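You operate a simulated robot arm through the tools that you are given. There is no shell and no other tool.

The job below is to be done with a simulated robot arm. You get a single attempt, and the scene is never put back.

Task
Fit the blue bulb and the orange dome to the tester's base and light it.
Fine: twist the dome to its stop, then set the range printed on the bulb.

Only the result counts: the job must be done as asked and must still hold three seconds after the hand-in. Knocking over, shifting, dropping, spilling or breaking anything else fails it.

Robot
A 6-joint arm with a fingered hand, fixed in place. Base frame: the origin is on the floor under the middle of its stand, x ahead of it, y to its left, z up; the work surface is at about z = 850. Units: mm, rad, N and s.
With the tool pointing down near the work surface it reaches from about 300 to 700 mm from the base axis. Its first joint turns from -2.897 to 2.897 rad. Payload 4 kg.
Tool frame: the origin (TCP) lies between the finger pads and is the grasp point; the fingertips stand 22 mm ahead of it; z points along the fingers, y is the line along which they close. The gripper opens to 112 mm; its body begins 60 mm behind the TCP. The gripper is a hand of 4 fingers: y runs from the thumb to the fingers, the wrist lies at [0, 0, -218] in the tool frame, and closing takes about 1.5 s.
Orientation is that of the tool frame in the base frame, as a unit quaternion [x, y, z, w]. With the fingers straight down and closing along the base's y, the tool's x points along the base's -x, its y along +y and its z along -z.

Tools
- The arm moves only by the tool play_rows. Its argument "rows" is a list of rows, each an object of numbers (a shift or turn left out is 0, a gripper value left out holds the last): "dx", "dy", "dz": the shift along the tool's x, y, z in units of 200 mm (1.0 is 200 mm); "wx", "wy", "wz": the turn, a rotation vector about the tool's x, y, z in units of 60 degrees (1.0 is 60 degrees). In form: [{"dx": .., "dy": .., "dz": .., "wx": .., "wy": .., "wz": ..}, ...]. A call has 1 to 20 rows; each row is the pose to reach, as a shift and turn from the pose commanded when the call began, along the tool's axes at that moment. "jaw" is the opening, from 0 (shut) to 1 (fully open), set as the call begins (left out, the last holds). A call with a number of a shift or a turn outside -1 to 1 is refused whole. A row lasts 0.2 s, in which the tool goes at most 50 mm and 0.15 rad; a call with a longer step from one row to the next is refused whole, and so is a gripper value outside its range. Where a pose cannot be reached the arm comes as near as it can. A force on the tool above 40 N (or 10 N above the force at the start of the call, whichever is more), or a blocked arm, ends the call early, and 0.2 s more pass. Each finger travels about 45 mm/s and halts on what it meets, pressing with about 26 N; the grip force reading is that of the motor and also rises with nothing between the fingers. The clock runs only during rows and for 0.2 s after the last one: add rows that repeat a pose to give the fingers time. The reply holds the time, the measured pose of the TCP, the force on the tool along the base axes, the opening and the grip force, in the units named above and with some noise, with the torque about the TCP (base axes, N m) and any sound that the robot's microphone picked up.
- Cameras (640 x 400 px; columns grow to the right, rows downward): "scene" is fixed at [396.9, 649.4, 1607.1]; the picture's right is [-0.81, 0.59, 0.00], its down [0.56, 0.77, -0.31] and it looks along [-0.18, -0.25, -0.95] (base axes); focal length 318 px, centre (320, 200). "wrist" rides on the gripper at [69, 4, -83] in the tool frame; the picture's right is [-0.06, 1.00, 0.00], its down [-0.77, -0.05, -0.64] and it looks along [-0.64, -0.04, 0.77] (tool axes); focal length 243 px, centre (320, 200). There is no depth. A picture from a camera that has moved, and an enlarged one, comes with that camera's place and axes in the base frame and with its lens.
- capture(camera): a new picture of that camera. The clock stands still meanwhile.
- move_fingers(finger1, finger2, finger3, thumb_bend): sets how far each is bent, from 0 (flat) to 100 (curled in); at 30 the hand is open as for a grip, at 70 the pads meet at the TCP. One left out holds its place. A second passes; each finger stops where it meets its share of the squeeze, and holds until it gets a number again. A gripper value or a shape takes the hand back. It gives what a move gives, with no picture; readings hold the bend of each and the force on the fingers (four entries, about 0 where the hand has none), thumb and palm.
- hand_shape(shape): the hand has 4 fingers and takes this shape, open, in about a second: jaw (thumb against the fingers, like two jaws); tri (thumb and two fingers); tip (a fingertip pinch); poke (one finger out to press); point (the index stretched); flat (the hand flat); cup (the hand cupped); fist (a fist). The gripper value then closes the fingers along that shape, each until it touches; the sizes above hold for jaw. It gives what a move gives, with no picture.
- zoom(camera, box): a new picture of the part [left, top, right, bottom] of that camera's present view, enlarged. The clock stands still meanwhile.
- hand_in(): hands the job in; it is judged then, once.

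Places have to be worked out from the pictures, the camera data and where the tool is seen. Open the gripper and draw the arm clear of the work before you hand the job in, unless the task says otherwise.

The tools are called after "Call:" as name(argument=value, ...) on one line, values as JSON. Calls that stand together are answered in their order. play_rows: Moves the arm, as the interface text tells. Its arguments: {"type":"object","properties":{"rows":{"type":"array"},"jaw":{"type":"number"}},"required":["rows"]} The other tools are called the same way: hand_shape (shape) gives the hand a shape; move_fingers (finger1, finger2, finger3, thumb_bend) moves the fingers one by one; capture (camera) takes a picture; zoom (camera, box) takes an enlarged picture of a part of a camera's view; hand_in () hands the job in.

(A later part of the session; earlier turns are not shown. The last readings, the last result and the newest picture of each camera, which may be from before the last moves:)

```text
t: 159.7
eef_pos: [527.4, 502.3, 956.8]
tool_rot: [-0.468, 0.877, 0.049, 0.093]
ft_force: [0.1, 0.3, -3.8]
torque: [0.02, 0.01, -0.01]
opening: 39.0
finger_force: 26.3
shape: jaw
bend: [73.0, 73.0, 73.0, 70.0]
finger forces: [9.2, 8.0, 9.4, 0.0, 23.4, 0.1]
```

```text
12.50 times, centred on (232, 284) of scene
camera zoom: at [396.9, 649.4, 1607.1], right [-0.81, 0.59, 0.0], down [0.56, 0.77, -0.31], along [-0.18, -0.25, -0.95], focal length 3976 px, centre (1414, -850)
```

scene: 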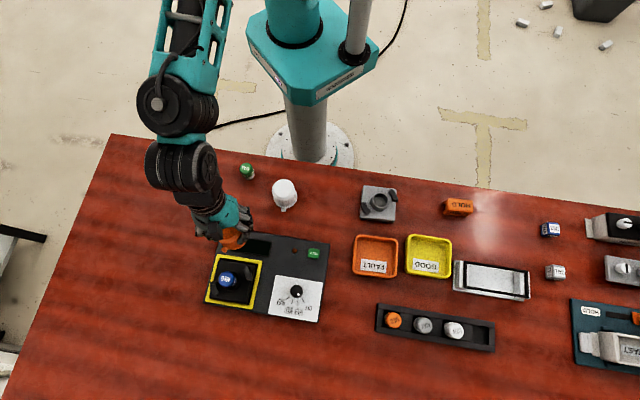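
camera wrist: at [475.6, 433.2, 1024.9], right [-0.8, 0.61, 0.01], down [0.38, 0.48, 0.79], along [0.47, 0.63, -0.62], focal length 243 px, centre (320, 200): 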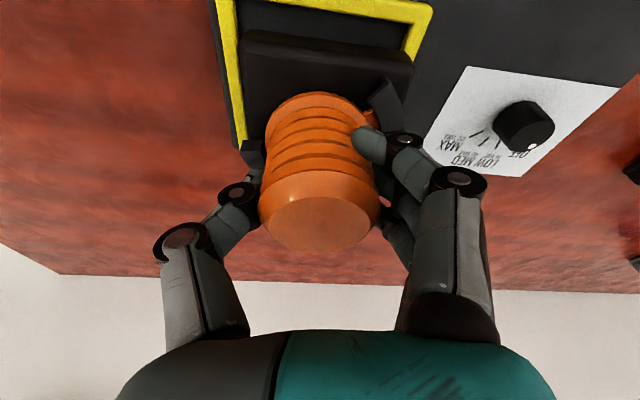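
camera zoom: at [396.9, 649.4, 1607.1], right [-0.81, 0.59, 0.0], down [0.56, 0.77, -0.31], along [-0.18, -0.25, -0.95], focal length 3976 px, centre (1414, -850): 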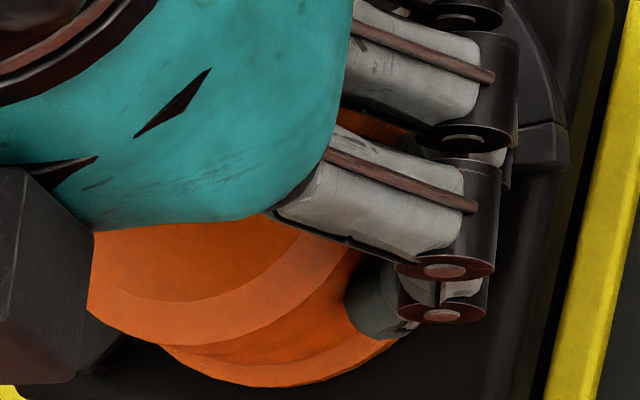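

The close-up shows the tab properly under the hook, so the base is securely held, and its axis is within about 1 mm of the bay's centre, square to within half a degree. I lower it into the frame.

Call:
play_rows(rows=[{"dx": 0.006, "dz": 0.012}, {"dx": 0.01, "dz": 0.034}, {"dx": 0.015, "dz": 0.056}, {"dx": 0.02, "dz": 0.078}, {"dx": 0.025, "dy": 0.0008, "dz": 0.0976}, {"dx": 0.025, "dy": 0.0008, "dz": 0.0976}])

Call:
play_rows(rows=[{"dx": 0.001, "dz": 0.005}, {"dx": 0.0021, "dz": 0.01}, {"dx": 0.0031, "dz": 0.0146}, {"dx": 0.0042, "dz": 0.0195}, {"dx": 0.0052, "dz": 0.0244}])

Call:
zoom(camera="scene", box=[200, 245, 270, 310])

Call:
zoom(camera="wrist", box=[200, 0, 440, 170])

```text
t: 161.3
eef_pos: [528.6, 502.8, 943.3]
tool_rot: [-0.469, 0.876, 0.051, 0.099]
ft_force: [-2.5, -3.1, 13.4]
torque: [-0.05, 0.08, 0.01]
opening: 39.9
finger_force: 26.0
shape: jaw
bend: [74.0, 74.0, 74.0, 72.0]
finger forces: [13.6, 9.2, 12.5, 0.1, 25.9, 0.0]
stopped in row 6: the force on the tool passed its limit at 40 N (the readings are from after the stop); the commanded pose is now the measured one
```

```text
t: 162.4
eef_pos: [528.5, 503.8, 944.3]
tool_rot: [-0.468, 0.876, 0.052, 0.103]
ft_force: [-2.3, -3.6, 12.8]
torque: [-0.14, 0.1, 0.02]
opening: 39.8
finger_force: 26.3
shape: jaw
bend: [74.0, 74.0, 74.0, 72.0]
finger forces: [15.5, 9.3, 13.3, 0.0, 26.0, 0.1]
stopped in row 5: the force on the tool passed its limit at 41 N (the readings are from after the stop); the commanded pose is now the measured one
```

```text
6.15 times, centred on (235, 278) of scene
camera zoom: at [396.9, 649.4, 1607.1], right [-0.81, 0.59, 0.0], down [0.56, 0.77, -0.31], along [-0.18, -0.25, -0.95], focal length 1958 px, centre (843, -277)
```

zoom: 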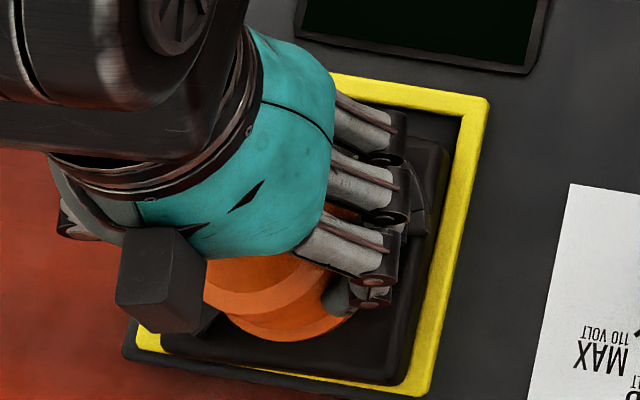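

```text
2.35 times, centred on (320, 85) of wrist
camera zoom: at [476.4, 433.6, 1009.3], right [-0.8, 0.61, 0.01], down [0.37, 0.47, 0.8], along [0.48, 0.64, -0.6], focal length 571 px, centre (320, 471)
```

zoom: 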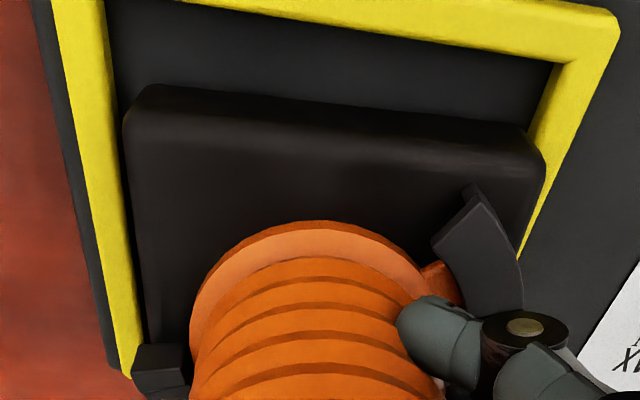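

The base met the frame's far side: in the wrist picture the gap on the near side is about 13 mm, so the base is roughly 8 mm too far outward. I lift it 9 mm, move inward 7.5 mm, restore the lean, and look again.

Call:
play_rows(rows=[{"dx": -0.005, "dz": -0.02}, {"dx": -0.0105, "dz": -0.044}, {"dx": 0.008, "dz": -0.048, "wy": 0.008}, {"dx": 0.026, "dy": 0.001, "dz": -0.053, "wy": 0.017}, {"dx": 0.026, "dy": 0.001, "dz": -0.053, "wy": 0.017}])

Call:
zoom(camera="wrist", box=[200, 0, 440, 170])

Call:
zoom(camera="scene", box=[200, 245, 270, 310])

```text
t: 163.6
eef_pos: [522.1, 497.5, 950.7]
tool_rot: [-0.469, 0.877, 0.048, 0.093]
ft_force: [0.1, 0.4, -3.0]
torque: [0.02, 0.01, -0.01]
opening: 39.5
finger_force: 25.7
shape: jaw
bend: [73.0, 74.0, 74.0, 71.0]
finger forces: [12.0, 8.9, 12.5, 0.0, 24.3, 0.0]
```

```text
2.35 times, centred on (320, 85) of wrist
camera zoom: at [472.3, 429.0, 1018.2], right [-0.79, 0.61, 0.01], down [0.38, 0.49, 0.79], along [0.47, 0.63, -0.62], focal length 571 px, centre (320, 471)
```

zoom: 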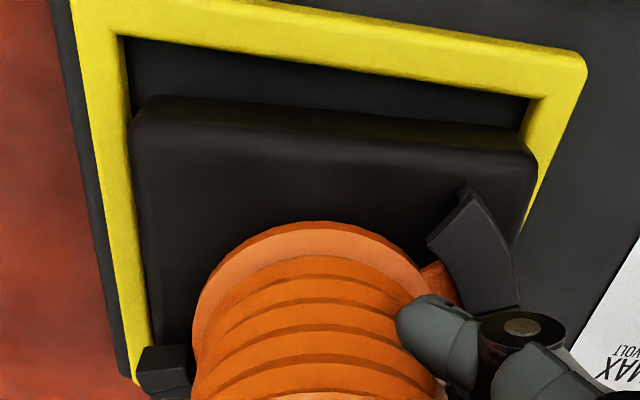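

```text
6.15 times, centred on (235, 278) of scene
camera zoom: at [396.9, 649.4, 1607.1], right [-0.81, 0.59, 0.0], down [0.56, 0.77, -0.31], along [-0.18, -0.25, -0.95], focal length 1958 px, centre (843, -277)
```

zoom: 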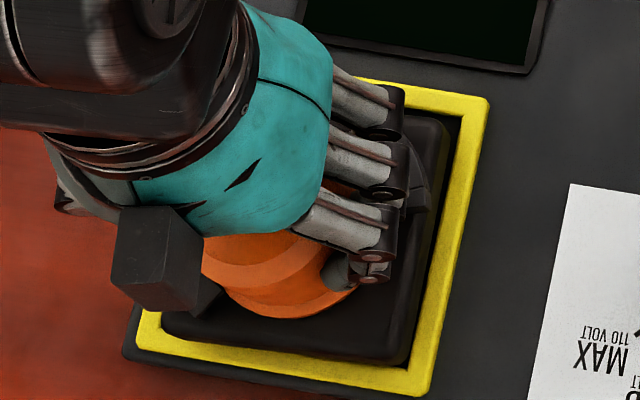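

The base is now about 3 mm too far outward and laterally centred. I shift inward 3 mm more and lower carefully.

Call:
play_rows(rows=[{"dx": 0.0147, "dz": -0.003}, {"dx": 0.0178, "dz": 0.0116}, {"dx": 0.0209, "dz": 0.0262}, {"dx": 0.024, "dz": 0.0409}, {"dx": 0.0272, "dz": 0.0555}, {"dx": 0.0293, "dz": 0.0653}, {"dx": 0.0293, "dz": 0.0653}])

Call:
zoom(camera="wrist", box=[200, 0, 440, 170])

Call:
zoom(camera="scene", box=[200, 245, 270, 310])

```text
t: 165.2
eef_pos: [522.5, 494.8, 939.2]
tool_rot: [-0.469, 0.877, 0.048, 0.095]
ft_force: [3.7, 3.6, 23.0]
torque: [0.01, 0.2, -0.09]
opening: 40.4
finger_force: 25.6
shape: jaw
bend: [74.0, 74.0, 73.0, 71.0]
finger forces: [17.5, 9.6, 19.2, 0.0, 28.0, 0.0]
```

```text
2.35 times, centred on (320, 85) of wrist
camera zoom: at [471.2, 426.3, 1006.3], right [-0.8, 0.61, 0.01], down [0.38, 0.48, 0.79], along [0.48, 0.63, -0.61], focal length 571 px, centre (320, 471)
```

zoom: 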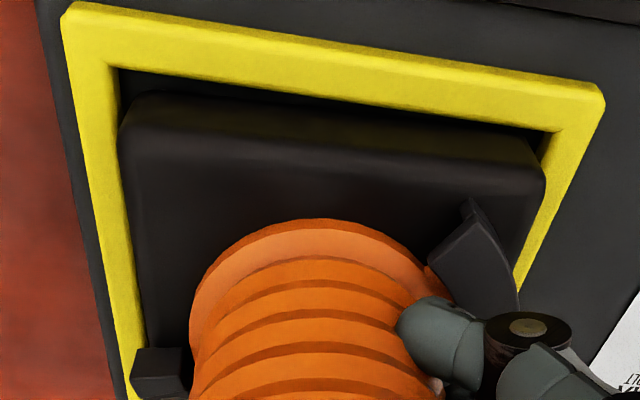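

```text
6.15 times, centred on (235, 278) of scene
camera zoom: at [396.9, 649.4, 1607.1], right [-0.81, 0.59, 0.0], down [0.56, 0.77, -0.31], along [-0.18, -0.25, -0.95], focal length 1958 px, centre (843, -277)
```

zoom: 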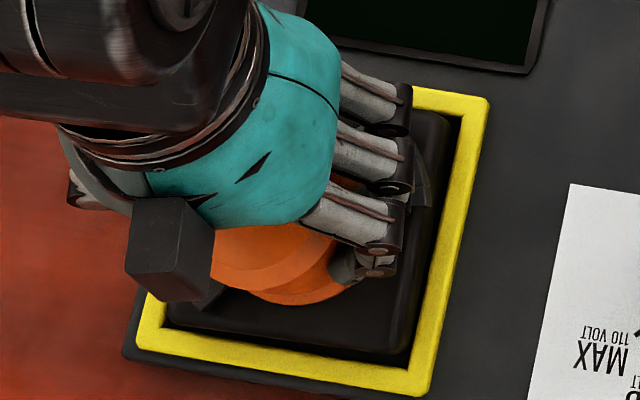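

The base now seems to be inside the frame on the far and right sides; the force is 23 N. I zoom on the near edge and corners to see whether it is fully down or caught.

Call:
zoom(camera="wrist", box=[220, 20, 320, 100])

Call:
zoom(camera="wrist", box=[350, 20, 450, 130])

Call:
zoom(camera="scene", box=[215, 280, 265, 312])

```text
5.00 times, centred on (270, 60) of wrist
camera zoom: at [471.2, 426.3, 1006.3], right [-0.8, 0.61, 0.01], down [0.38, 0.48, 0.79], along [0.48, 0.63, -0.61], focal length 1213 px, centre (570, 900)
```

zoom: 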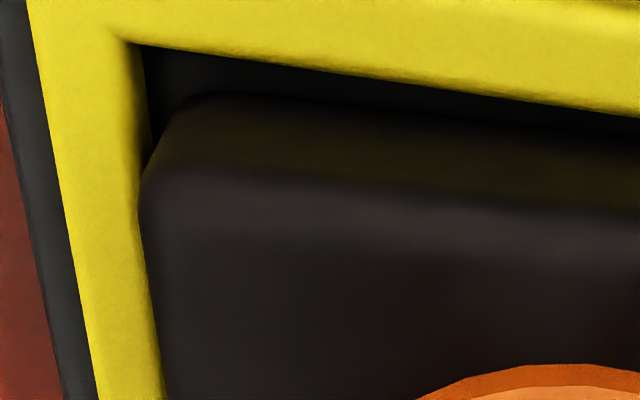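

```text
3.64 times, centred on (400, 75) of wrist
camera zoom: at [471.2, 426.3, 1006.3], right [-0.8, 0.61, 0.01], down [0.38, 0.48, 0.79], along [0.48, 0.63, -0.61], focal length 882 px, centre (29, 654)
```

zoom: 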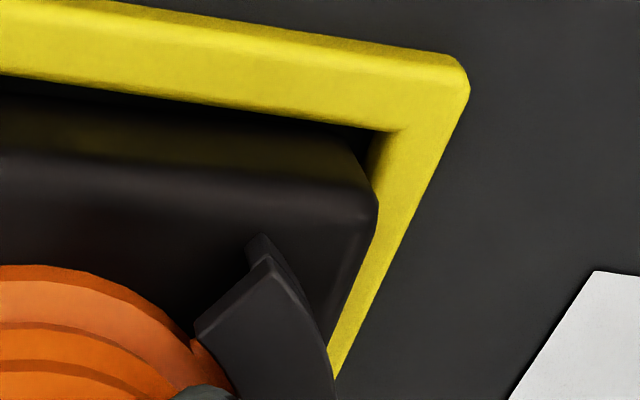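

```text
12.50 times, centred on (240, 296) of scene
camera zoom: at [396.9, 649.4, 1607.1], right [-0.81, 0.59, 0.0], down [0.56, 0.77, -0.31], along [-0.18, -0.25, -0.95], focal length 3976 px, centre (1320, -1000)
```

zoom: 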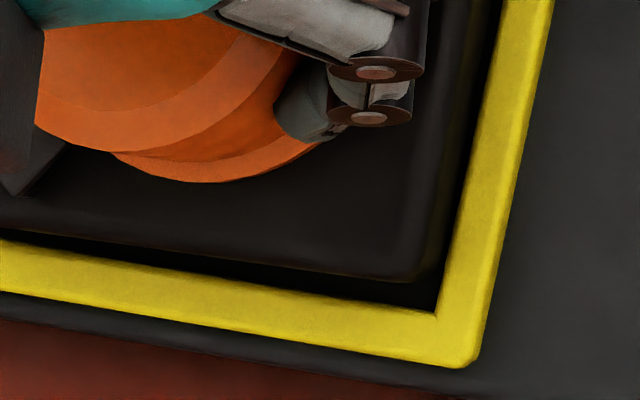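

The base lies inside the frame with a gap all around, so it is down in its bay. I ease the pressing a little and twist the dome 10° clockwise; a moderate downward press keeps the base from turning.

Call:
play_rows(rows=[{"dx": -0.0007, "dz": -0.0035}, {"dx": -0.0007, "dz": -0.0035, "wx": 0.0088, "wz": 0.0407}, {"dx": -0.0007, "dz": -0.0035, "wx": 0.0176, "wz": 0.0814}, {"dx": -0.0007, "dz": -0.0035, "wx": 0.0265, "wz": 0.122}, {"dx": -0.0007, "dz": -0.0035, "wx": 0.0353, "wz": 0.1627}, {"dx": -0.0007, "dz": -0.0035, "wx": 0.0353, "wz": 0.1627}])

Call:
zoom(camera="wrist", box=[200, 0, 440, 170])

Call:
zoom(camera="scene", box=[200, 245, 270, 310])

```text
t: 166.6
eef_pos: [520.3, 494.3, 938.0]
tool_rot: [-0.391, 0.914, 0.039, 0.098]
ft_force: [0.2, -2.8, 26.8]
torque: [-0.16, 0.27, 0.69]
opening: 39.8
finger_force: 26.2
shape: jaw
bend: [75.0, 74.0, 73.0, 71.0]
finger forces: [28.9, 9.3, 15.2, 0.0, 29.3, 0.0]
```

```text
2.35 times, centred on (320, 85) of wrist
camera zoom: at [459.2, 435.5, 1005.7], right [-0.68, 0.74, 0.01], down [0.46, 0.41, 0.79], along [0.58, 0.54, -0.62], focal length 571 px, centre (320, 471)
```

zoom: 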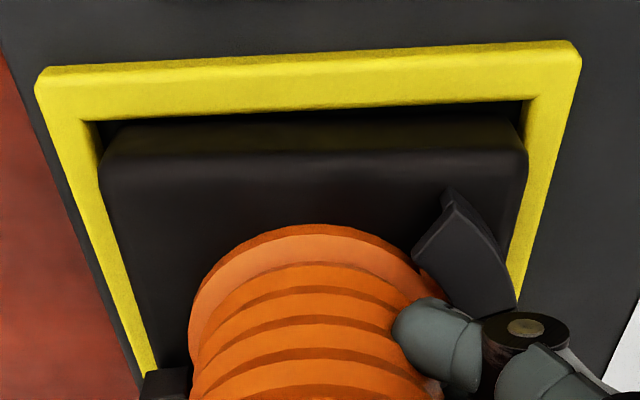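

```text
6.15 times, centred on (235, 278) of scene
camera zoom: at [396.9, 649.4, 1607.1], right [-0.81, 0.59, 0.0], down [0.56, 0.77, -0.31], along [-0.18, -0.25, -0.95], focal length 1958 px, centre (843, -277)
```

zoom: 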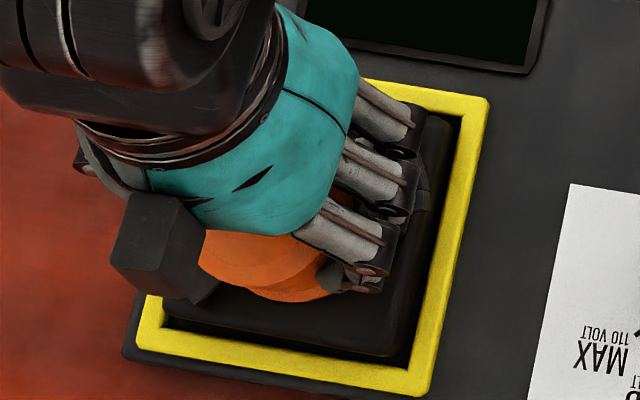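

The torque rose to 0.7 N·m and the base kept square with the frame. To tell friction from the stop, I relieve the downward press and read the torque again.

Call:
play_rows(rows=[{"dx": -0.001, "dz": -0.005}, {"dx": -0.0021, "dz": -0.01}, {"dx": -0.0021, "dz": -0.01}])

Call:
zoom(camera="wrist", box=[340, 70, 430, 150])

```text
t: 167.4
eef_pos: [521.0, 494.7, 937.9]
tool_rot: [-0.391, 0.914, 0.039, 0.098]
ft_force: [3.0, 0.6, 14.4]
torque: [-0.12, 0.07, 0.55]
opening: 40.1
finger_force: 26.4
shape: jaw
bend: [75.0, 74.0, 73.0, 71.0]
finger forces: [24.0, 9.5, 15.8, 0.1, 28.0, 0.0]
```

```text
5.00 times, centred on (385, 110) of wrist
camera zoom: at [459.4, 435.5, 1006.3], right [-0.68, 0.74, 0.01], down [0.46, 0.41, 0.79], along [0.58, 0.54, -0.62], focal length 1213 px, centre (-5, 650)
```

zoom: 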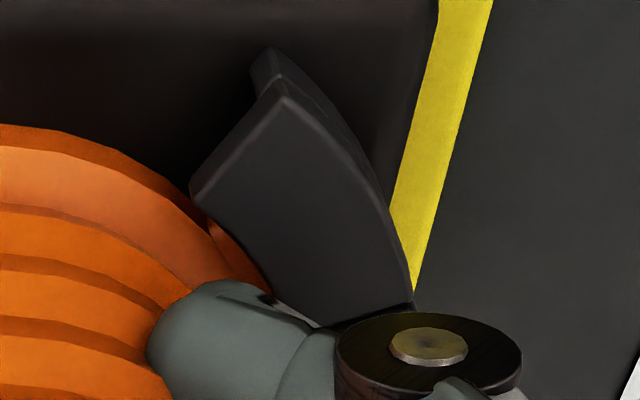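

About half a newton-metre remains with less press, so the tab is probably near its stop, but the flange is close to one hook: the dome is held off-centre. I shift the hand a few millimetres outward to centre it and watch the forces.

Call:
play_rows(rows=[{"dx": -0.001, "dz": -0.004}, {"dx": -0.007, "dy": 0.002, "dz": -0.003}, {"dx": -0.013, "dy": 0.004, "dz": -0.002}, {"dx": -0.0185, "dy": 0.005, "dz": -0.001}, {"dx": -0.0185, "dy": 0.005, "dz": -0.001}])

Call:
zoom(camera="wrist", box=[200, 0, 440, 170])

Call:
zoom(camera="scene", box=[200, 245, 270, 310])

```text
t: 168.6
eef_pos: [522.8, 497.0, 941.0]
tool_rot: [-0.391, 0.915, 0.038, 0.096]
ft_force: [-8.5, -16.5, 7.0]
torque: [-0.55, 0.4, 0.49]
opening: 39.4
finger_force: 25.5
shape: jaw
bend: [74.0, 74.0, 73.0, 71.0]
finger forces: [33.9, 8.2, 14.6, 0.0, 28.7, 0.1]
```

```text
2.35 times, centred on (320, 85) of wrist
camera zoom: at [460.9, 438.3, 1007.7], right [-0.68, 0.74, 0.01], down [0.46, 0.41, 0.79], along [0.57, 0.54, -0.62], focal length 571 px, centre (320, 471)
```

zoom: 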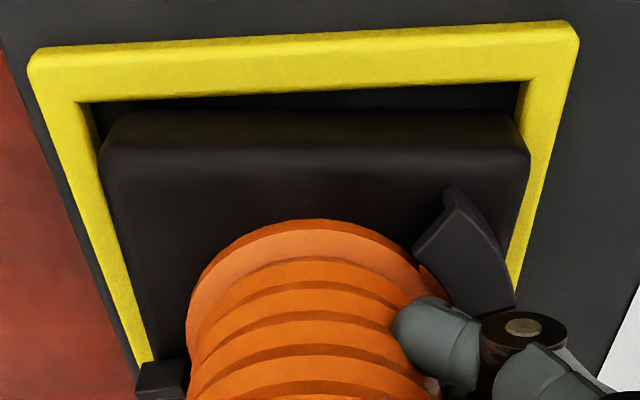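

```text
6.15 times, centred on (235, 278) of scene
camera zoom: at [396.9, 649.4, 1607.1], right [-0.81, 0.59, 0.0], down [0.56, 0.77, -0.31], along [-0.18, -0.25, -0.95], focal length 1958 px, centre (843, -277)
```

zoom: 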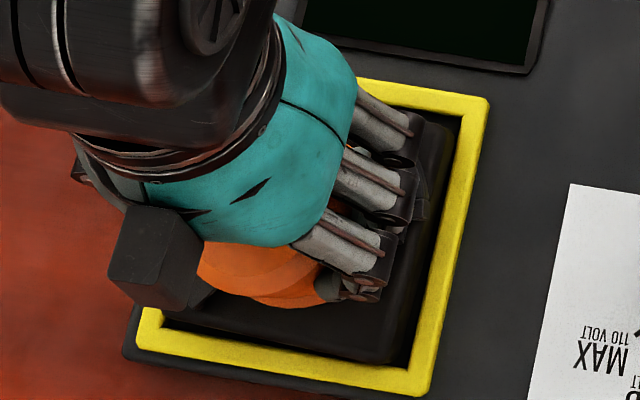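

The base has moved back to its original spot (hook-based centre about (526.5, 501.5)), and 18 N now pushes back sideways. I look closely at the hook and tab on both sides.

Call:
zoom(camera="wrist", box=[335, 75, 415, 145])

Call:
zoom(camera="wrist", box=[240, 100, 320, 180])

Call:
zoom(camera="scene", box=[225, 255, 255, 285])

```text
5.71 times, centred on (375, 110) of wrist
camera zoom: at [460.9, 438.3, 1007.7], right [-0.68, 0.74, 0.01], down [0.46, 0.41, 0.79], along [0.57, 0.54, -0.62], focal length 1386 px, centre (6, 714)
```

zoom: 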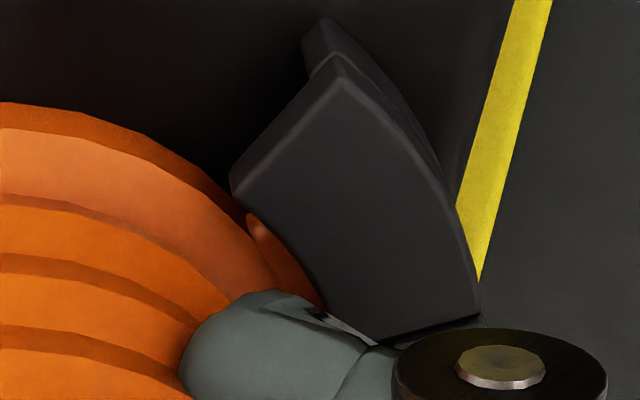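

```text
5.00 times, centred on (280, 140) of wrist
camera zoom: at [460.9, 438.3, 1007.7], right [-0.68, 0.74, 0.01], down [0.46, 0.41, 0.79], along [0.57, 0.54, -0.62], focal length 1213 px, centre (520, 500)
```

zoom: 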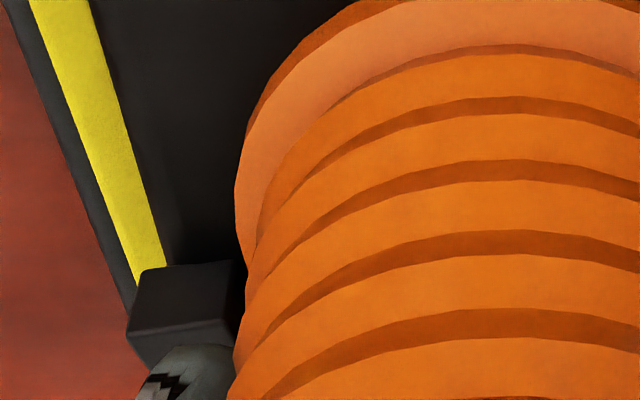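

```text
13.33 times, centred on (240, 270) of scene
camera zoom: at [396.9, 649.4, 1607.1], right [-0.81, 0.59, 0.0], down [0.56, 0.77, -0.31], along [-0.18, -0.25, -0.95], focal length 4242 px, centre (1387, -733)
```

zoom: 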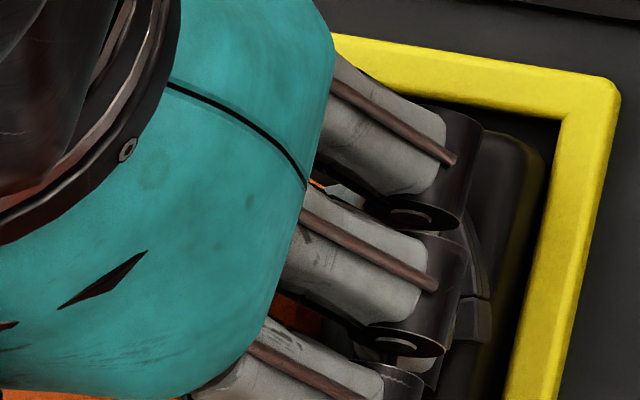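

By my estimate the tab now stands at about 164°, which is where the stop should be. I relieve the sideways load by 1.5 mm and twist 5° further to feel the stop.

Call:
play_rows(rows=[{"dx": 0.004}, {"dx": 0.008, "wx": 0.006, "wz": 0.0275}, {"dx": 0.008, "wx": 0.012, "wz": 0.055}, {"dx": 0.008, "wx": 0.0175, "wz": 0.0815}, {"dx": 0.008, "wx": 0.0175, "wz": 0.0815}])

Call:
zoom(camera="wrist", box=[200, 0, 440, 170])

Call:
zoom(camera="wrist", box=[335, 75, 415, 145])

```text
t: 169.8
eef_pos: [522.0, 495.3, 940.8]
tool_rot: [-0.351, 0.93, 0.034, 0.098]
ft_force: [-12.6, -11.7, 7.3]
torque: [-0.46, 0.6, 1.2]
opening: 39.7
finger_force: 26.1
shape: jaw
bend: [75.0, 74.0, 73.0, 70.0]
finger forces: [42.5, 8.4, 12.7, 0.0, 27.5, 0.1]
```

```text
2.35 times, centred on (320, 85) of wrist
camera zoom: at [454.6, 443.4, 1007.7], right [-0.61, 0.79, 0.01], down [0.49, 0.37, 0.79], along [0.62, 0.49, -0.62], focal length 571 px, centre (320, 471)
```

zoom: 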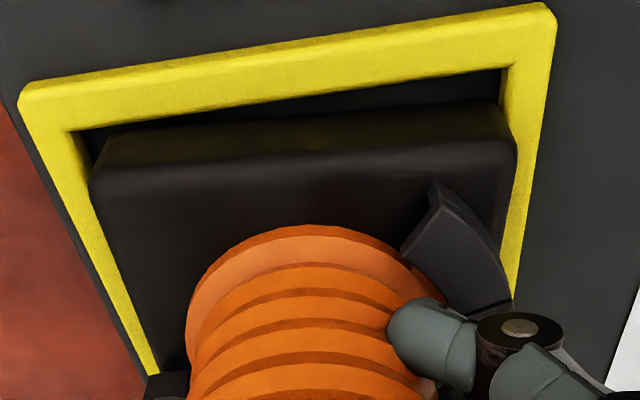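

```text
5.71 times, centred on (375, 110) of wrist
camera zoom: at [454.6, 443.4, 1007.7], right [-0.61, 0.79, 0.01], down [0.49, 0.37, 0.79], along [0.62, 0.49, -0.62], focal length 1386 px, centre (6, 714)
```

zoom: 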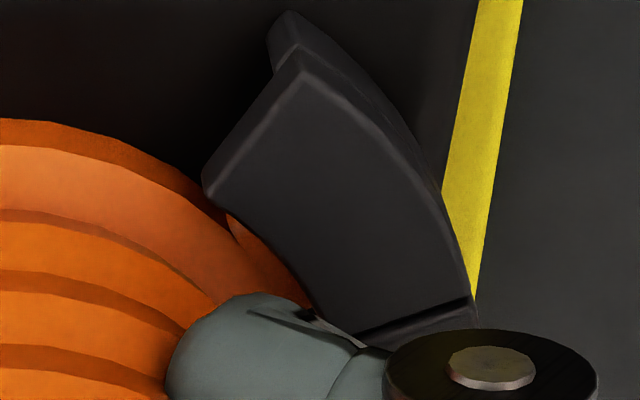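

The torque climbed to 1.2 N·m without further travel, so the dome is against its stop. Before releasing, I compare the base's position in its bay with the earlier seated view.

Call:
zoom(camera="scene", box=[217, 258, 253, 294])

Call:
zoom(camera="scene", box=[203, 250, 267, 306])

```text
11.11 times, centred on (235, 276) of scene
camera zoom: at [396.9, 649.4, 1607.1], right [-0.81, 0.59, 0.0], down [0.56, 0.77, -0.31], along [-0.18, -0.25, -0.95], focal length 3535 px, centre (1264, -644)
```

zoom: 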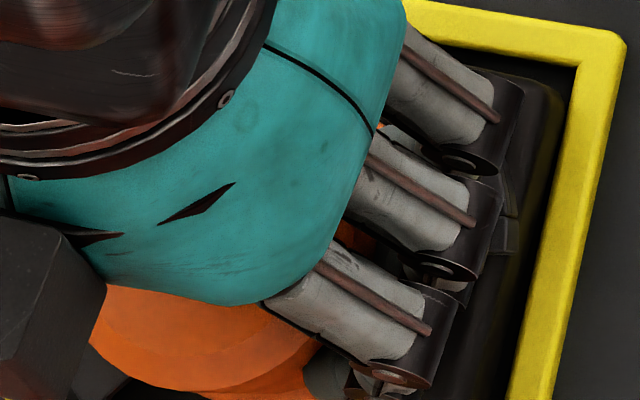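

```text
7.14 times, centred on (235, 278) of scene
camera zoom: at [396.9, 649.4, 1607.1], right [-0.81, 0.59, 0.0], down [0.56, 0.77, -0.31], along [-0.18, -0.25, -0.95], focal length 2272 px, centre (927, -357)
```

zoom: 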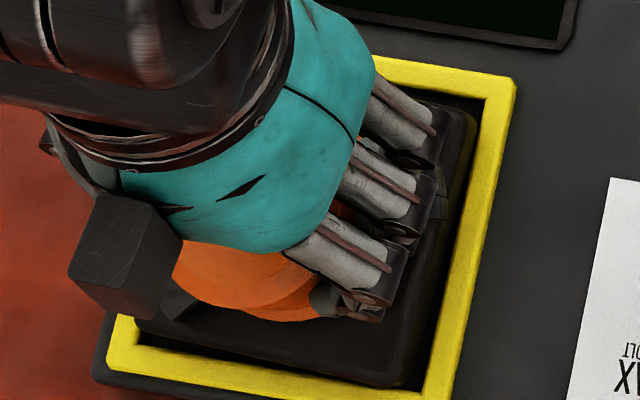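

The base sits as it did originally, and by the count of angles the dome has reached the stop. I relax the twist by about 2° and the sideways load, leaving the dome against its stop.

Call:
play_rows(rows=[{"dx": 0.004, "wx": -0.0035, "wz": -0.0165}, {"dx": 0.008, "wx": -0.007, "wz": -0.033}, {"dx": 0.008, "wx": -0.007, "wz": -0.033}])

Call:
zoom(camera="wrist", box=[335, 75, 415, 145])

```text
t: 170.6
eef_pos: [522.1, 495.3, 938.9]
tool_rot: [-0.367, 0.924, 0.037, 0.099]
ft_force: [-1.6, -2.0, 1.6]
torque: [-0.14, 0.18, 0.36]
opening: 39.4
finger_force: 26.4
shape: jaw
bend: [74.0, 74.0, 73.0, 70.0]
finger forces: [18.9, 9.0, 12.0, 0.0, 24.8, 0.0]
```

```text
5.71 times, centred on (375, 110) of wrist
camera zoom: at [456.5, 440.2, 1007.0], right [-0.64, 0.77, 0.01], down [0.48, 0.39, 0.79], along [0.6, 0.51, -0.62], focal length 1386 px, centre (6, 714)
```

zoom: 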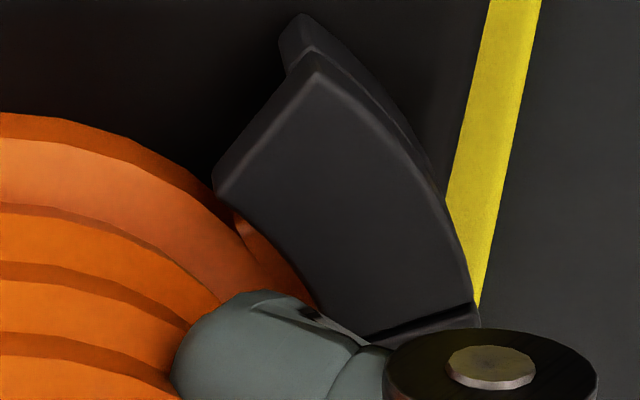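

The loads are nearly gone. I release the dome, letting the hand drift 4 mm toward the thumb side while it opens so as not to drag the stack.

Call:
play_rows(rows=[{"dy": -0.006}, {"dy": -0.014}, {"dy": -0.02}, {"dy": -0.02}, {"dy": -0.015}, {"dy": -0.01}, {"dy": -0.01}], jaw=0.75)

Call:
capture(camera="wrist")

Call:
zoom(camera="wrist", box=[200, 0, 440, 170])

```text
t: 172.2
eef_pos: [523.6, 493.6, 939.3]
tool_rot: [-0.366, 0.925, 0.036, 0.098]
ft_force: [0.0, -0.7, 0.2]
torque: [0.01, 0.0, 0.0]
opening: 83.8
finger_force: 0.1
shape: jaw
bend: [64.0, 64.0, 64.0, 60.0]
finger forces: [0.0, 0.1, 0.0, 0.1, 0.1, 0.0]
```

```text
taken
camera wrist: at [457.7, 439.1, 1007.1], right [-0.64, 0.77, 0.01], down [0.48, 0.39, 0.79], along [0.6, 0.51, -0.62], focal length 243 px, centre (320, 200)
```

wrist: 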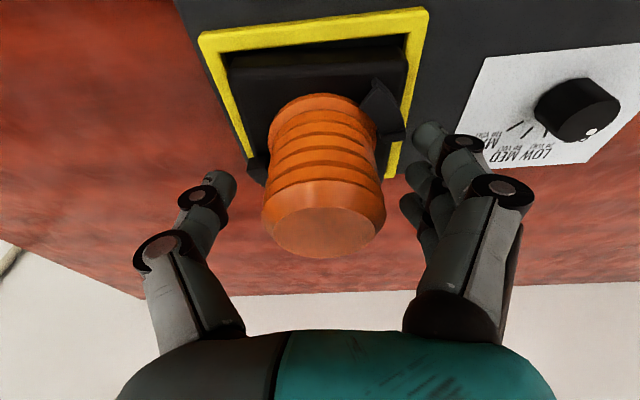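

```text
2.35 times, centred on (320, 85) of wrist
camera zoom: at [457.7, 439.1, 1007.1], right [-0.64, 0.77, 0.01], down [0.48, 0.39, 0.79], along [0.6, 0.51, -0.62], focal length 571 px, centre (320, 471)
```

zoom: 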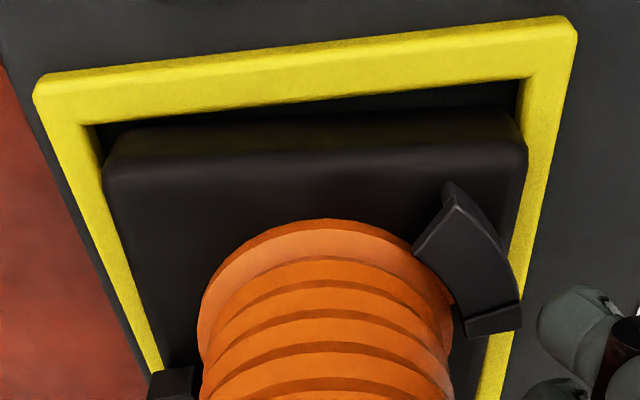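

The hand is open and the dome stays put. I raise the hand straight up and draw it inward for a clear view.

Call:
play_rows(rows=[{"dx": -0.01, "dz": -0.045}, {"dx": -0.026, "dz": -0.12}, {"dx": -0.044, "dz": -0.2}, {"dx": -0.063, "dz": -0.295}, {"dx": 0.02, "dz": -0.32}, {"dx": 0.14, "dz": -0.345}, {"dx": 0.27, "dz": -0.37}, {"dx": 0.38, "dz": -0.39}, {"dx": 0.42, "dz": -0.4}, {"dx": 0.42, "dz": -0.4}])

Call:
zoom(camera="scene", box=[203, 250, 267, 306])

Call:
capture(camera="wrist")

Call:
capture(camera="scene")

```text
t: 174.4
eef_pos: [450.6, 427.2, 999.8]
tool_rot: [-0.367, 0.924, 0.036, 0.098]
ft_force: [0.7, -0.7, 0.0]
torque: [-0.01, -0.04, -0.01]
opening: 83.8
finger_force: 0.1
shape: jaw
bend: [64.0, 64.0, 64.0, 60.0]
finger forces: [0.0, 0.0, 0.1, 0.0, 0.1, 0.0]
```

```text
7.14 times, centred on (235, 278) of scene
camera zoom: at [396.9, 649.4, 1607.1], right [-0.81, 0.59, 0.0], down [0.56, 0.77, -0.31], along [-0.18, -0.25, -0.95], focal length 2272 px, centre (927, -357)
```

zoom: 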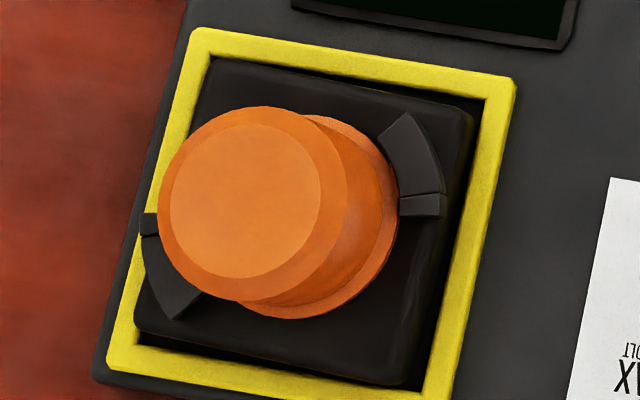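

```text
taken
camera wrist: at [385.5, 371.3, 1067.8], right [-0.64, 0.77, 0.01], down [0.48, 0.39, 0.79], along [0.6, 0.51, -0.62], focal length 243 px, centre (320, 200)
```

wrist: 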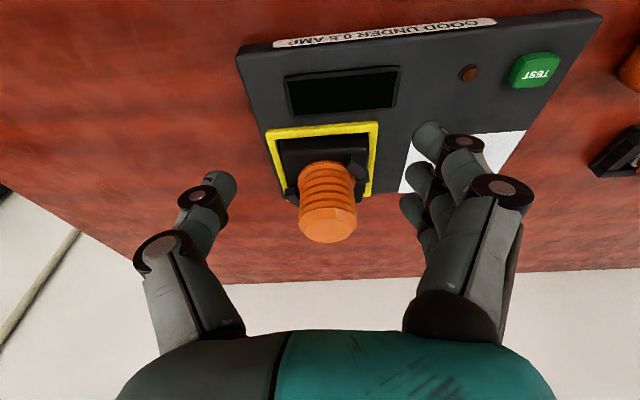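

```text
taken
```

scene: 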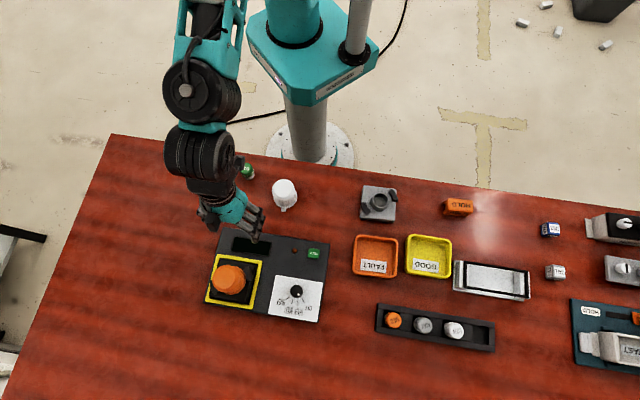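

The dome, bulb and base now stand in the bay just where the base was at the start. I zoom in to check the tabs under the hooks.

Call:
zoom(camera="scene", box=[236, 262, 252, 284])

Call:
zoom(camera="scene", box=[215, 274, 239, 298])

Call:
zoom(camera="wrist", box=[260, 110, 390, 250])

```text
16.00 times, centred on (244, 273) of scene
camera zoom: at [396.9, 649.4, 1607.1], right [-0.81, 0.59, 0.0], down [0.56, 0.77, -0.31], along [-0.18, -0.25, -0.95], focal length 5090 px, centre (1536, -968)
```

zoom: 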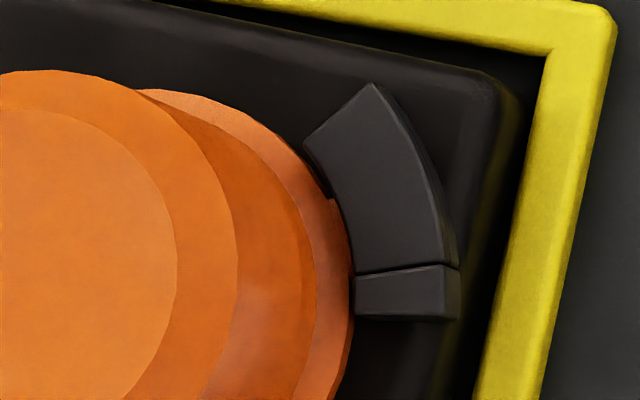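

```text
16.00 times, centred on (227, 286) of scene
camera zoom: at [396.9, 649.4, 1607.1], right [-0.81, 0.59, 0.0], down [0.56, 0.77, -0.31], along [-0.18, -0.25, -0.95], focal length 5090 px, centre (1808, -1176)
```

zoom: 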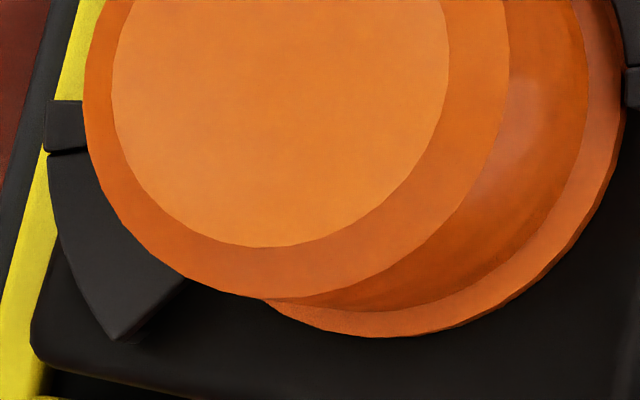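

```text
2.86 times, centred on (325, 180) of wrist
camera zoom: at [385.5, 371.3, 1067.8], right [-0.64, 0.77, 0.01], down [0.48, 0.39, 0.79], along [0.6, 0.51, -0.62], focal length 693 px, centre (306, 257)
```

zoom: 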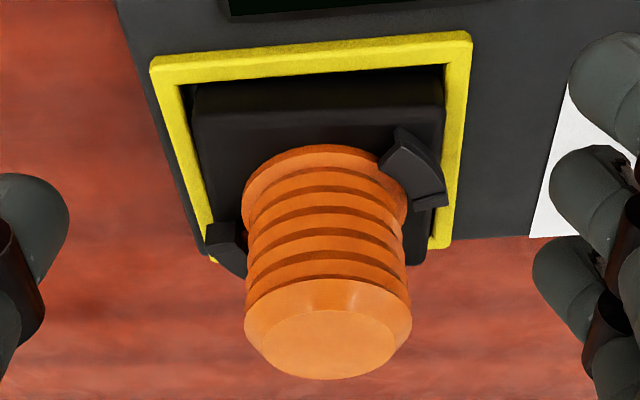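

Both tabs are under the hooks right up to the stop blocks: the dome is fitted to its stop. Next comes the range knob, so I zoom in on it.

Call:
zoom(camera="scene", box=[270, 272, 326, 324])

Call:
zoom(camera="scene", box=[284, 280, 310, 304])

```text
7.69 times, centred on (298, 298) of scene
camera zoom: at [396.9, 649.4, 1607.1], right [-0.81, 0.59, 0.0], down [0.56, 0.77, -0.31], along [-0.18, -0.25, -0.95], focal length 2447 px, centre (489, -554)
```

zoom: 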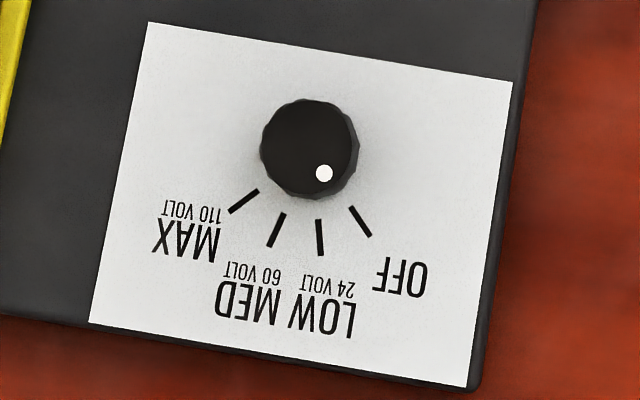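

```text
16.00 times, centred on (297, 292) of scene
camera zoom: at [396.9, 649.4, 1607.1], right [-0.81, 0.59, 0.0], down [0.56, 0.77, -0.31], along [-0.18, -0.25, -0.95], focal length 5090 px, centre (688, -1272)
```

zoom: 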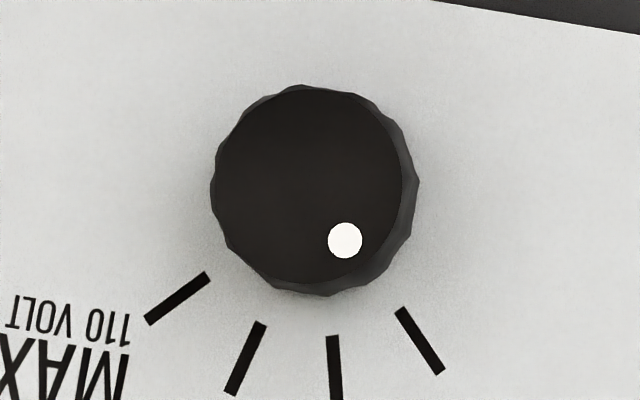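

The knob points to OFF; MED is two marks clockwise (about 59°). The knob stands near (425, 598), about 25 mm high and 26 mm across. I move toward it, turning the hand so that the twist can run 30° either side of the radial lean.

Call:
play_rows(rows=[{"dx": -0.015, "dy": 0.04, "dz": 0.008, "wx": -0.016, "wz": -0.075}, {"dx": -0.045, "dy": 0.118, "dz": 0.022, "wx": -0.032, "wz": -0.15}, {"dx": -0.08, "dy": 0.21, "dz": 0.04, "wx": -0.048, "wz": -0.225}, {"dx": -0.115, "dy": 0.302, "dz": 0.058, "wx": -0.064, "wz": -0.3}, {"dx": -0.15, "dy": 0.394, "dz": 0.076, "wx": -0.08, "wz": -0.375}, {"dx": -0.185, "dy": 0.486, "dz": 0.093, "wx": -0.096, "wz": -0.45}, {"dx": -0.215, "dy": 0.566, "dz": 0.108, "wx": -0.112, "wz": -0.525}, {"dx": -0.24, "dy": 0.63, "dz": 0.12, "wx": -0.128, "wz": -0.6}, {"dx": -0.25, "dy": 0.657, "dz": 0.126, "wx": -0.1445, "wz": -0.6725}, {"dx": -0.25, "dy": 0.657, "dz": 0.126, "wx": -0.1445, "wz": -0.6725}], jaw=0.65)

Call:
capture(camera="wrist")

Call:
capture(camera="scene")

```text
t: 176.6
eef_pos: [399.2, 559.4, 986.4]
tool_rot: [-0.669, 0.736, 0.068, 0.078]
ft_force: [0.4, 0.2, 0.3]
torque: [0.05, 0.01, 0.0]
opening: 73.2
finger_force: 0.1
shape: jaw
bend: [70.0, 70.0, 70.0, 67.0]
finger forces: [0.0, 0.0, 0.0, 0.0, 0.0, 0.0]
```

```text
taken
camera wrist: at [387.2, 474.8, 1053.5], right [-0.99, 0.16, 0.01], down [0.1, 0.61, 0.79], along [0.12, 0.78, -0.62], focal length 243 px, centre (320, 200)
```

wrist: 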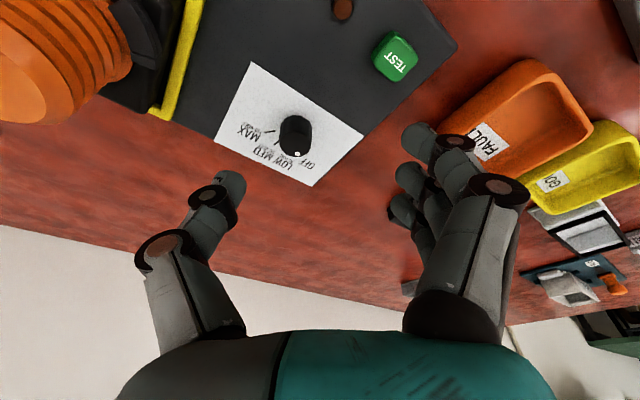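

```text
taken
```

scene: 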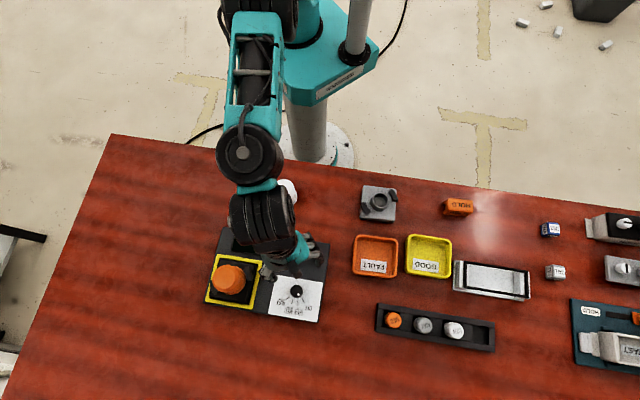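

The knob is between the thumb and fingers in view. I enlarge it to measure its place.

Call:
zoom(camera="wrist", box=[230, 80, 370, 190])

```text
3.64 times, centred on (300, 135) of wrist
camera zoom: at [387.2, 474.8, 1053.5], right [-0.99, 0.16, 0.01], down [0.1, 0.61, 0.79], along [0.12, 0.78, -0.62], focal length 882 px, centre (393, 436)
```

zoom: 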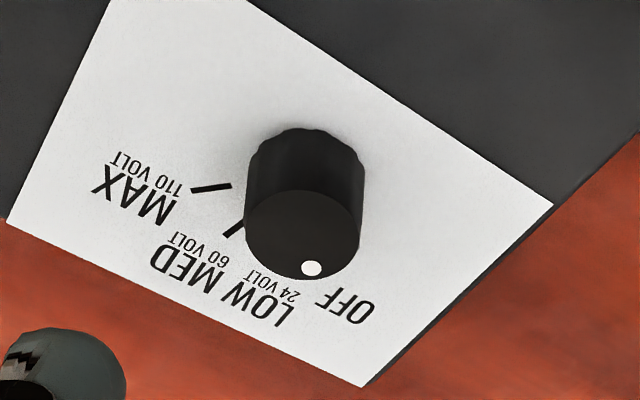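

I place the knob at about (426, 600) with its top near z ≈ 894. I move over it to z = 940 and look again from closer.

Call:
play_rows(rows=[{"dx": -0.03, "dy": -0.02, "dz": 0.05}, {"dx": -0.07, "dy": -0.05, "dz": 0.12}, {"dx": -0.115, "dy": -0.083, "dz": 0.2}, {"dx": -0.15, "dy": -0.108, "dz": 0.258}, {"dx": -0.1577, "dy": -0.1134, "dz": 0.2707}, {"dx": -0.1577, "dy": -0.1134, "dz": 0.2707}])

Call:
zoom(camera="wrist", box=[220, 50, 420, 220])

```text
t: 178.0
eef_pos: [426.4, 597.6, 938.9]
tool_rot: [-0.669, 0.736, 0.067, 0.078]
ft_force: [-0.3, 0.0, -0.1]
torque: [0.02, -0.01, 0.0]
opening: 73.0
finger_force: 0.2
shape: jaw
bend: [70.0, 70.0, 70.0, 67.0]
finger forces: [0.0, 0.1, 0.1, 0.1, 0.1, 0.0]
```

```text
2.35 times, centred on (320, 135) of wrist
camera zoom: at [413.4, 513.1, 1006.5], right [-0.99, 0.16, 0.01], down [0.1, 0.61, 0.79], along [0.12, 0.78, -0.62], focal length 571 px, centre (320, 353)
```

zoom: 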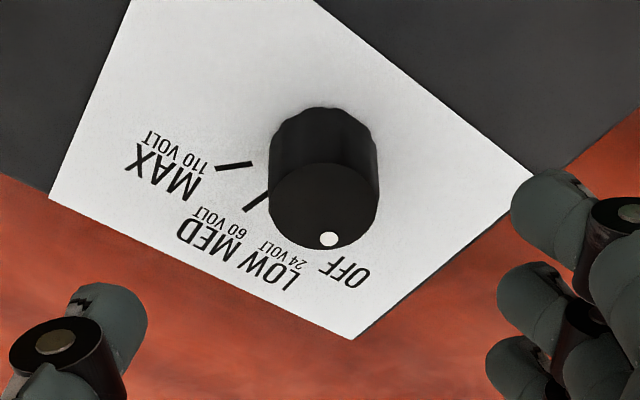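

The knob is centred between the jaws. I descend to TCP z ≈ 897, with the fingertips about 5–9 mm above the panel.

Call:
play_rows(rows=[{"dx": 0.008, "dy": 0.0057, "dz": 0.05}, {"dx": 0.017, "dy": 0.0057, "dz": 0.1}, {"dx": 0.026, "dy": 0.0057, "dz": 0.15}, {"dx": 0.033, "dy": 0.0057, "dz": 0.19}, {"dx": 0.0363, "dy": 0.0057, "dz": 0.2095}, {"dx": 0.0363, "dy": 0.0057, "dz": 0.2095}])

Call:
zoom(camera="wrist", box=[200, 60, 440, 250])

```text
t: 179.4
eef_pos: [425.5, 600.2, 897.8]
tool_rot: [-0.669, 0.736, 0.069, 0.078]
ft_force: [0.1, -2.5, 11.3]
torque: [-0.21, 0.57, 0.07]
opening: 72.8
finger_force: 0.1
shape: jaw
bend: [71.0, 70.0, 70.0, 67.0]
finger forces: [11.8, 0.0, 0.0, 0.0, 0.0, 0.0]
```

```text
2.11 times, centred on (320, 155) of wrist
camera zoom: at [413.3, 516.2, 965.5], right [-0.99, 0.16, 0.01], down [0.1, 0.61, 0.79], along [0.12, 0.78, -0.62], focal length 511 px, centre (320, 295)
```

zoom: 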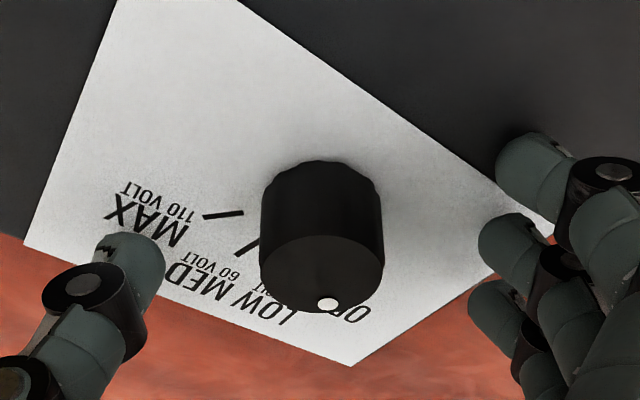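

One finger just touched the panel (11 N), so the panel is at z ≈ 871. I back up 4.5 mm and then close on the knob.

Call:
play_rows(rows=[{"dx": 0.001, "dy": 0.001, "dz": -0.012}, {"dx": 0.003, "dy": 0.0027, "dz": -0.0237}, {"dx": 0.003, "dy": 0.0027, "dz": -0.0237}])

Call:
play_rows(rows=[{"dz": 0}, {"dz": 0}, {"dz": 0}, {"dz": 0}, {"dz": 0}, {"dz": 0}, {"dz": 0}, {"dz": 0}], jaw=0.1)

Call:
zoom(camera="wrist", box=[200, 60, 440, 250])

```text
t: 180.2
eef_pos: [424.4, 598.5, 900.5]
tool_rot: [-0.669, 0.736, 0.068, 0.077]
ft_force: [0.2, -0.4, 0.6]
torque: [0.0, 0.0, -0.02]
opening: 73.2
finger_force: 0.1
shape: jaw
bend: [70.0, 70.0, 70.0, 67.0]
finger forces: [0.0, 0.1, 0.0, 0.0, 0.0, 0.0]
```

```text
t: 182.0
eef_pos: [425.7, 599.3, 900.9]
tool_rot: [-0.669, 0.736, 0.068, 0.079]
ft_force: [6.0, 1.7, -1.5]
torque: [-0.01, 0.01, 0.01]
opening: 11.7
finger_force: 25.6
shape: jaw
bend: [71.0, 73.0, 67.0, 70.0]
finger forces: [9.4, 8.3, 0.1, 0.1, 23.5, 0.1]
```

```text
2.11 times, centred on (320, 155) of wrist
camera zoom: at [413.1, 514.4, 968.7], right [-0.99, 0.16, 0.01], down [0.11, 0.61, 0.79], along [0.12, 0.78, -0.62], focal length 511 px, centre (320, 295)
```

zoom: 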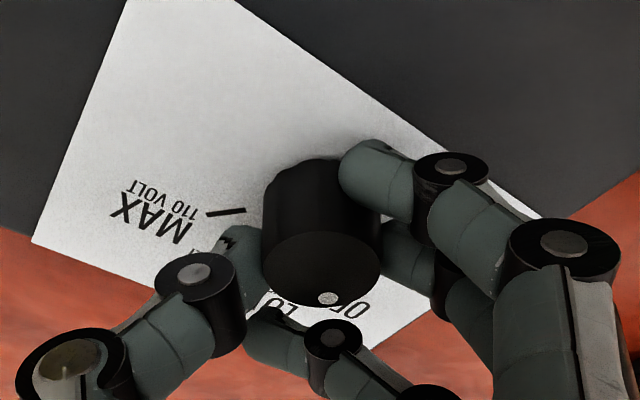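

The knob is gripped by two fingers and the thumb. I turn it 30° clockwise — one mark — and check.

Call:
play_rows(rows=[{"wx": 0.0171, "wy": 0.0004, "wz": 0.0816}, {"wx": 0.0343, "wy": 0.0007, "wz": 0.1631}, {"wx": 0.0515, "wy": 0.0011, "wz": 0.2447}, {"wx": 0.0686, "wy": 0.0015, "wz": 0.3262}, {"wx": 0.0858, "wy": 0.0018, "wz": 0.4078}, {"wx": 0.1029, "wy": 0.0022, "wz": 0.4893}, {"wx": 0.1029, "wy": 0.0022, "wz": 0.4893}])

Call:
zoom(camera="wrist", box=[200, 60, 440, 250])

Call:
zoom(camera="scene", box=[265, 265, 330, 325])

```text
t: 183.6
eef_pos: [427.3, 598.9, 900.9]
tool_rot: [-0.455, 0.884, 0.045, 0.093]
ft_force: [10.4, -3.1, 0.7]
torque: [-0.07, -0.05, 0.01]
opening: 11.9
finger_force: 26.5
shape: jaw
bend: [71.0, 73.0, 67.0, 70.0]
finger forces: [8.8, 8.2, 0.1, 0.1, 27.7, 0.0]
```

```text
2.11 times, centred on (320, 155) of wrist
camera zoom: at [372.9, 531.9, 968.7], right [-0.78, 0.63, 0.01], down [0.4, 0.47, 0.79], along [0.49, 0.61, -0.62], focal length 511 px, centre (320, 295)
```

zoom: 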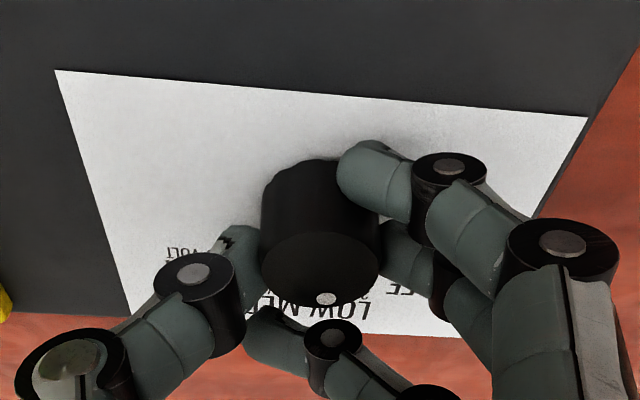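

```text
6.67 times, centred on (298, 295) of scene
camera zoom: at [396.9, 649.4, 1607.1], right [-0.81, 0.59, 0.0], down [0.56, 0.77, -0.31], along [-0.18, -0.25, -0.95], focal length 2121 px, centre (470, -433)
```

zoom: 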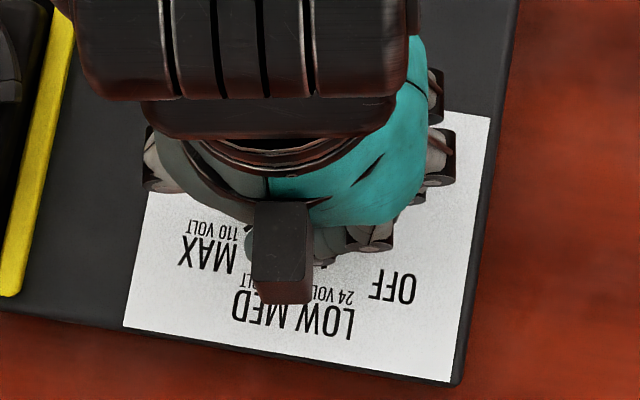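

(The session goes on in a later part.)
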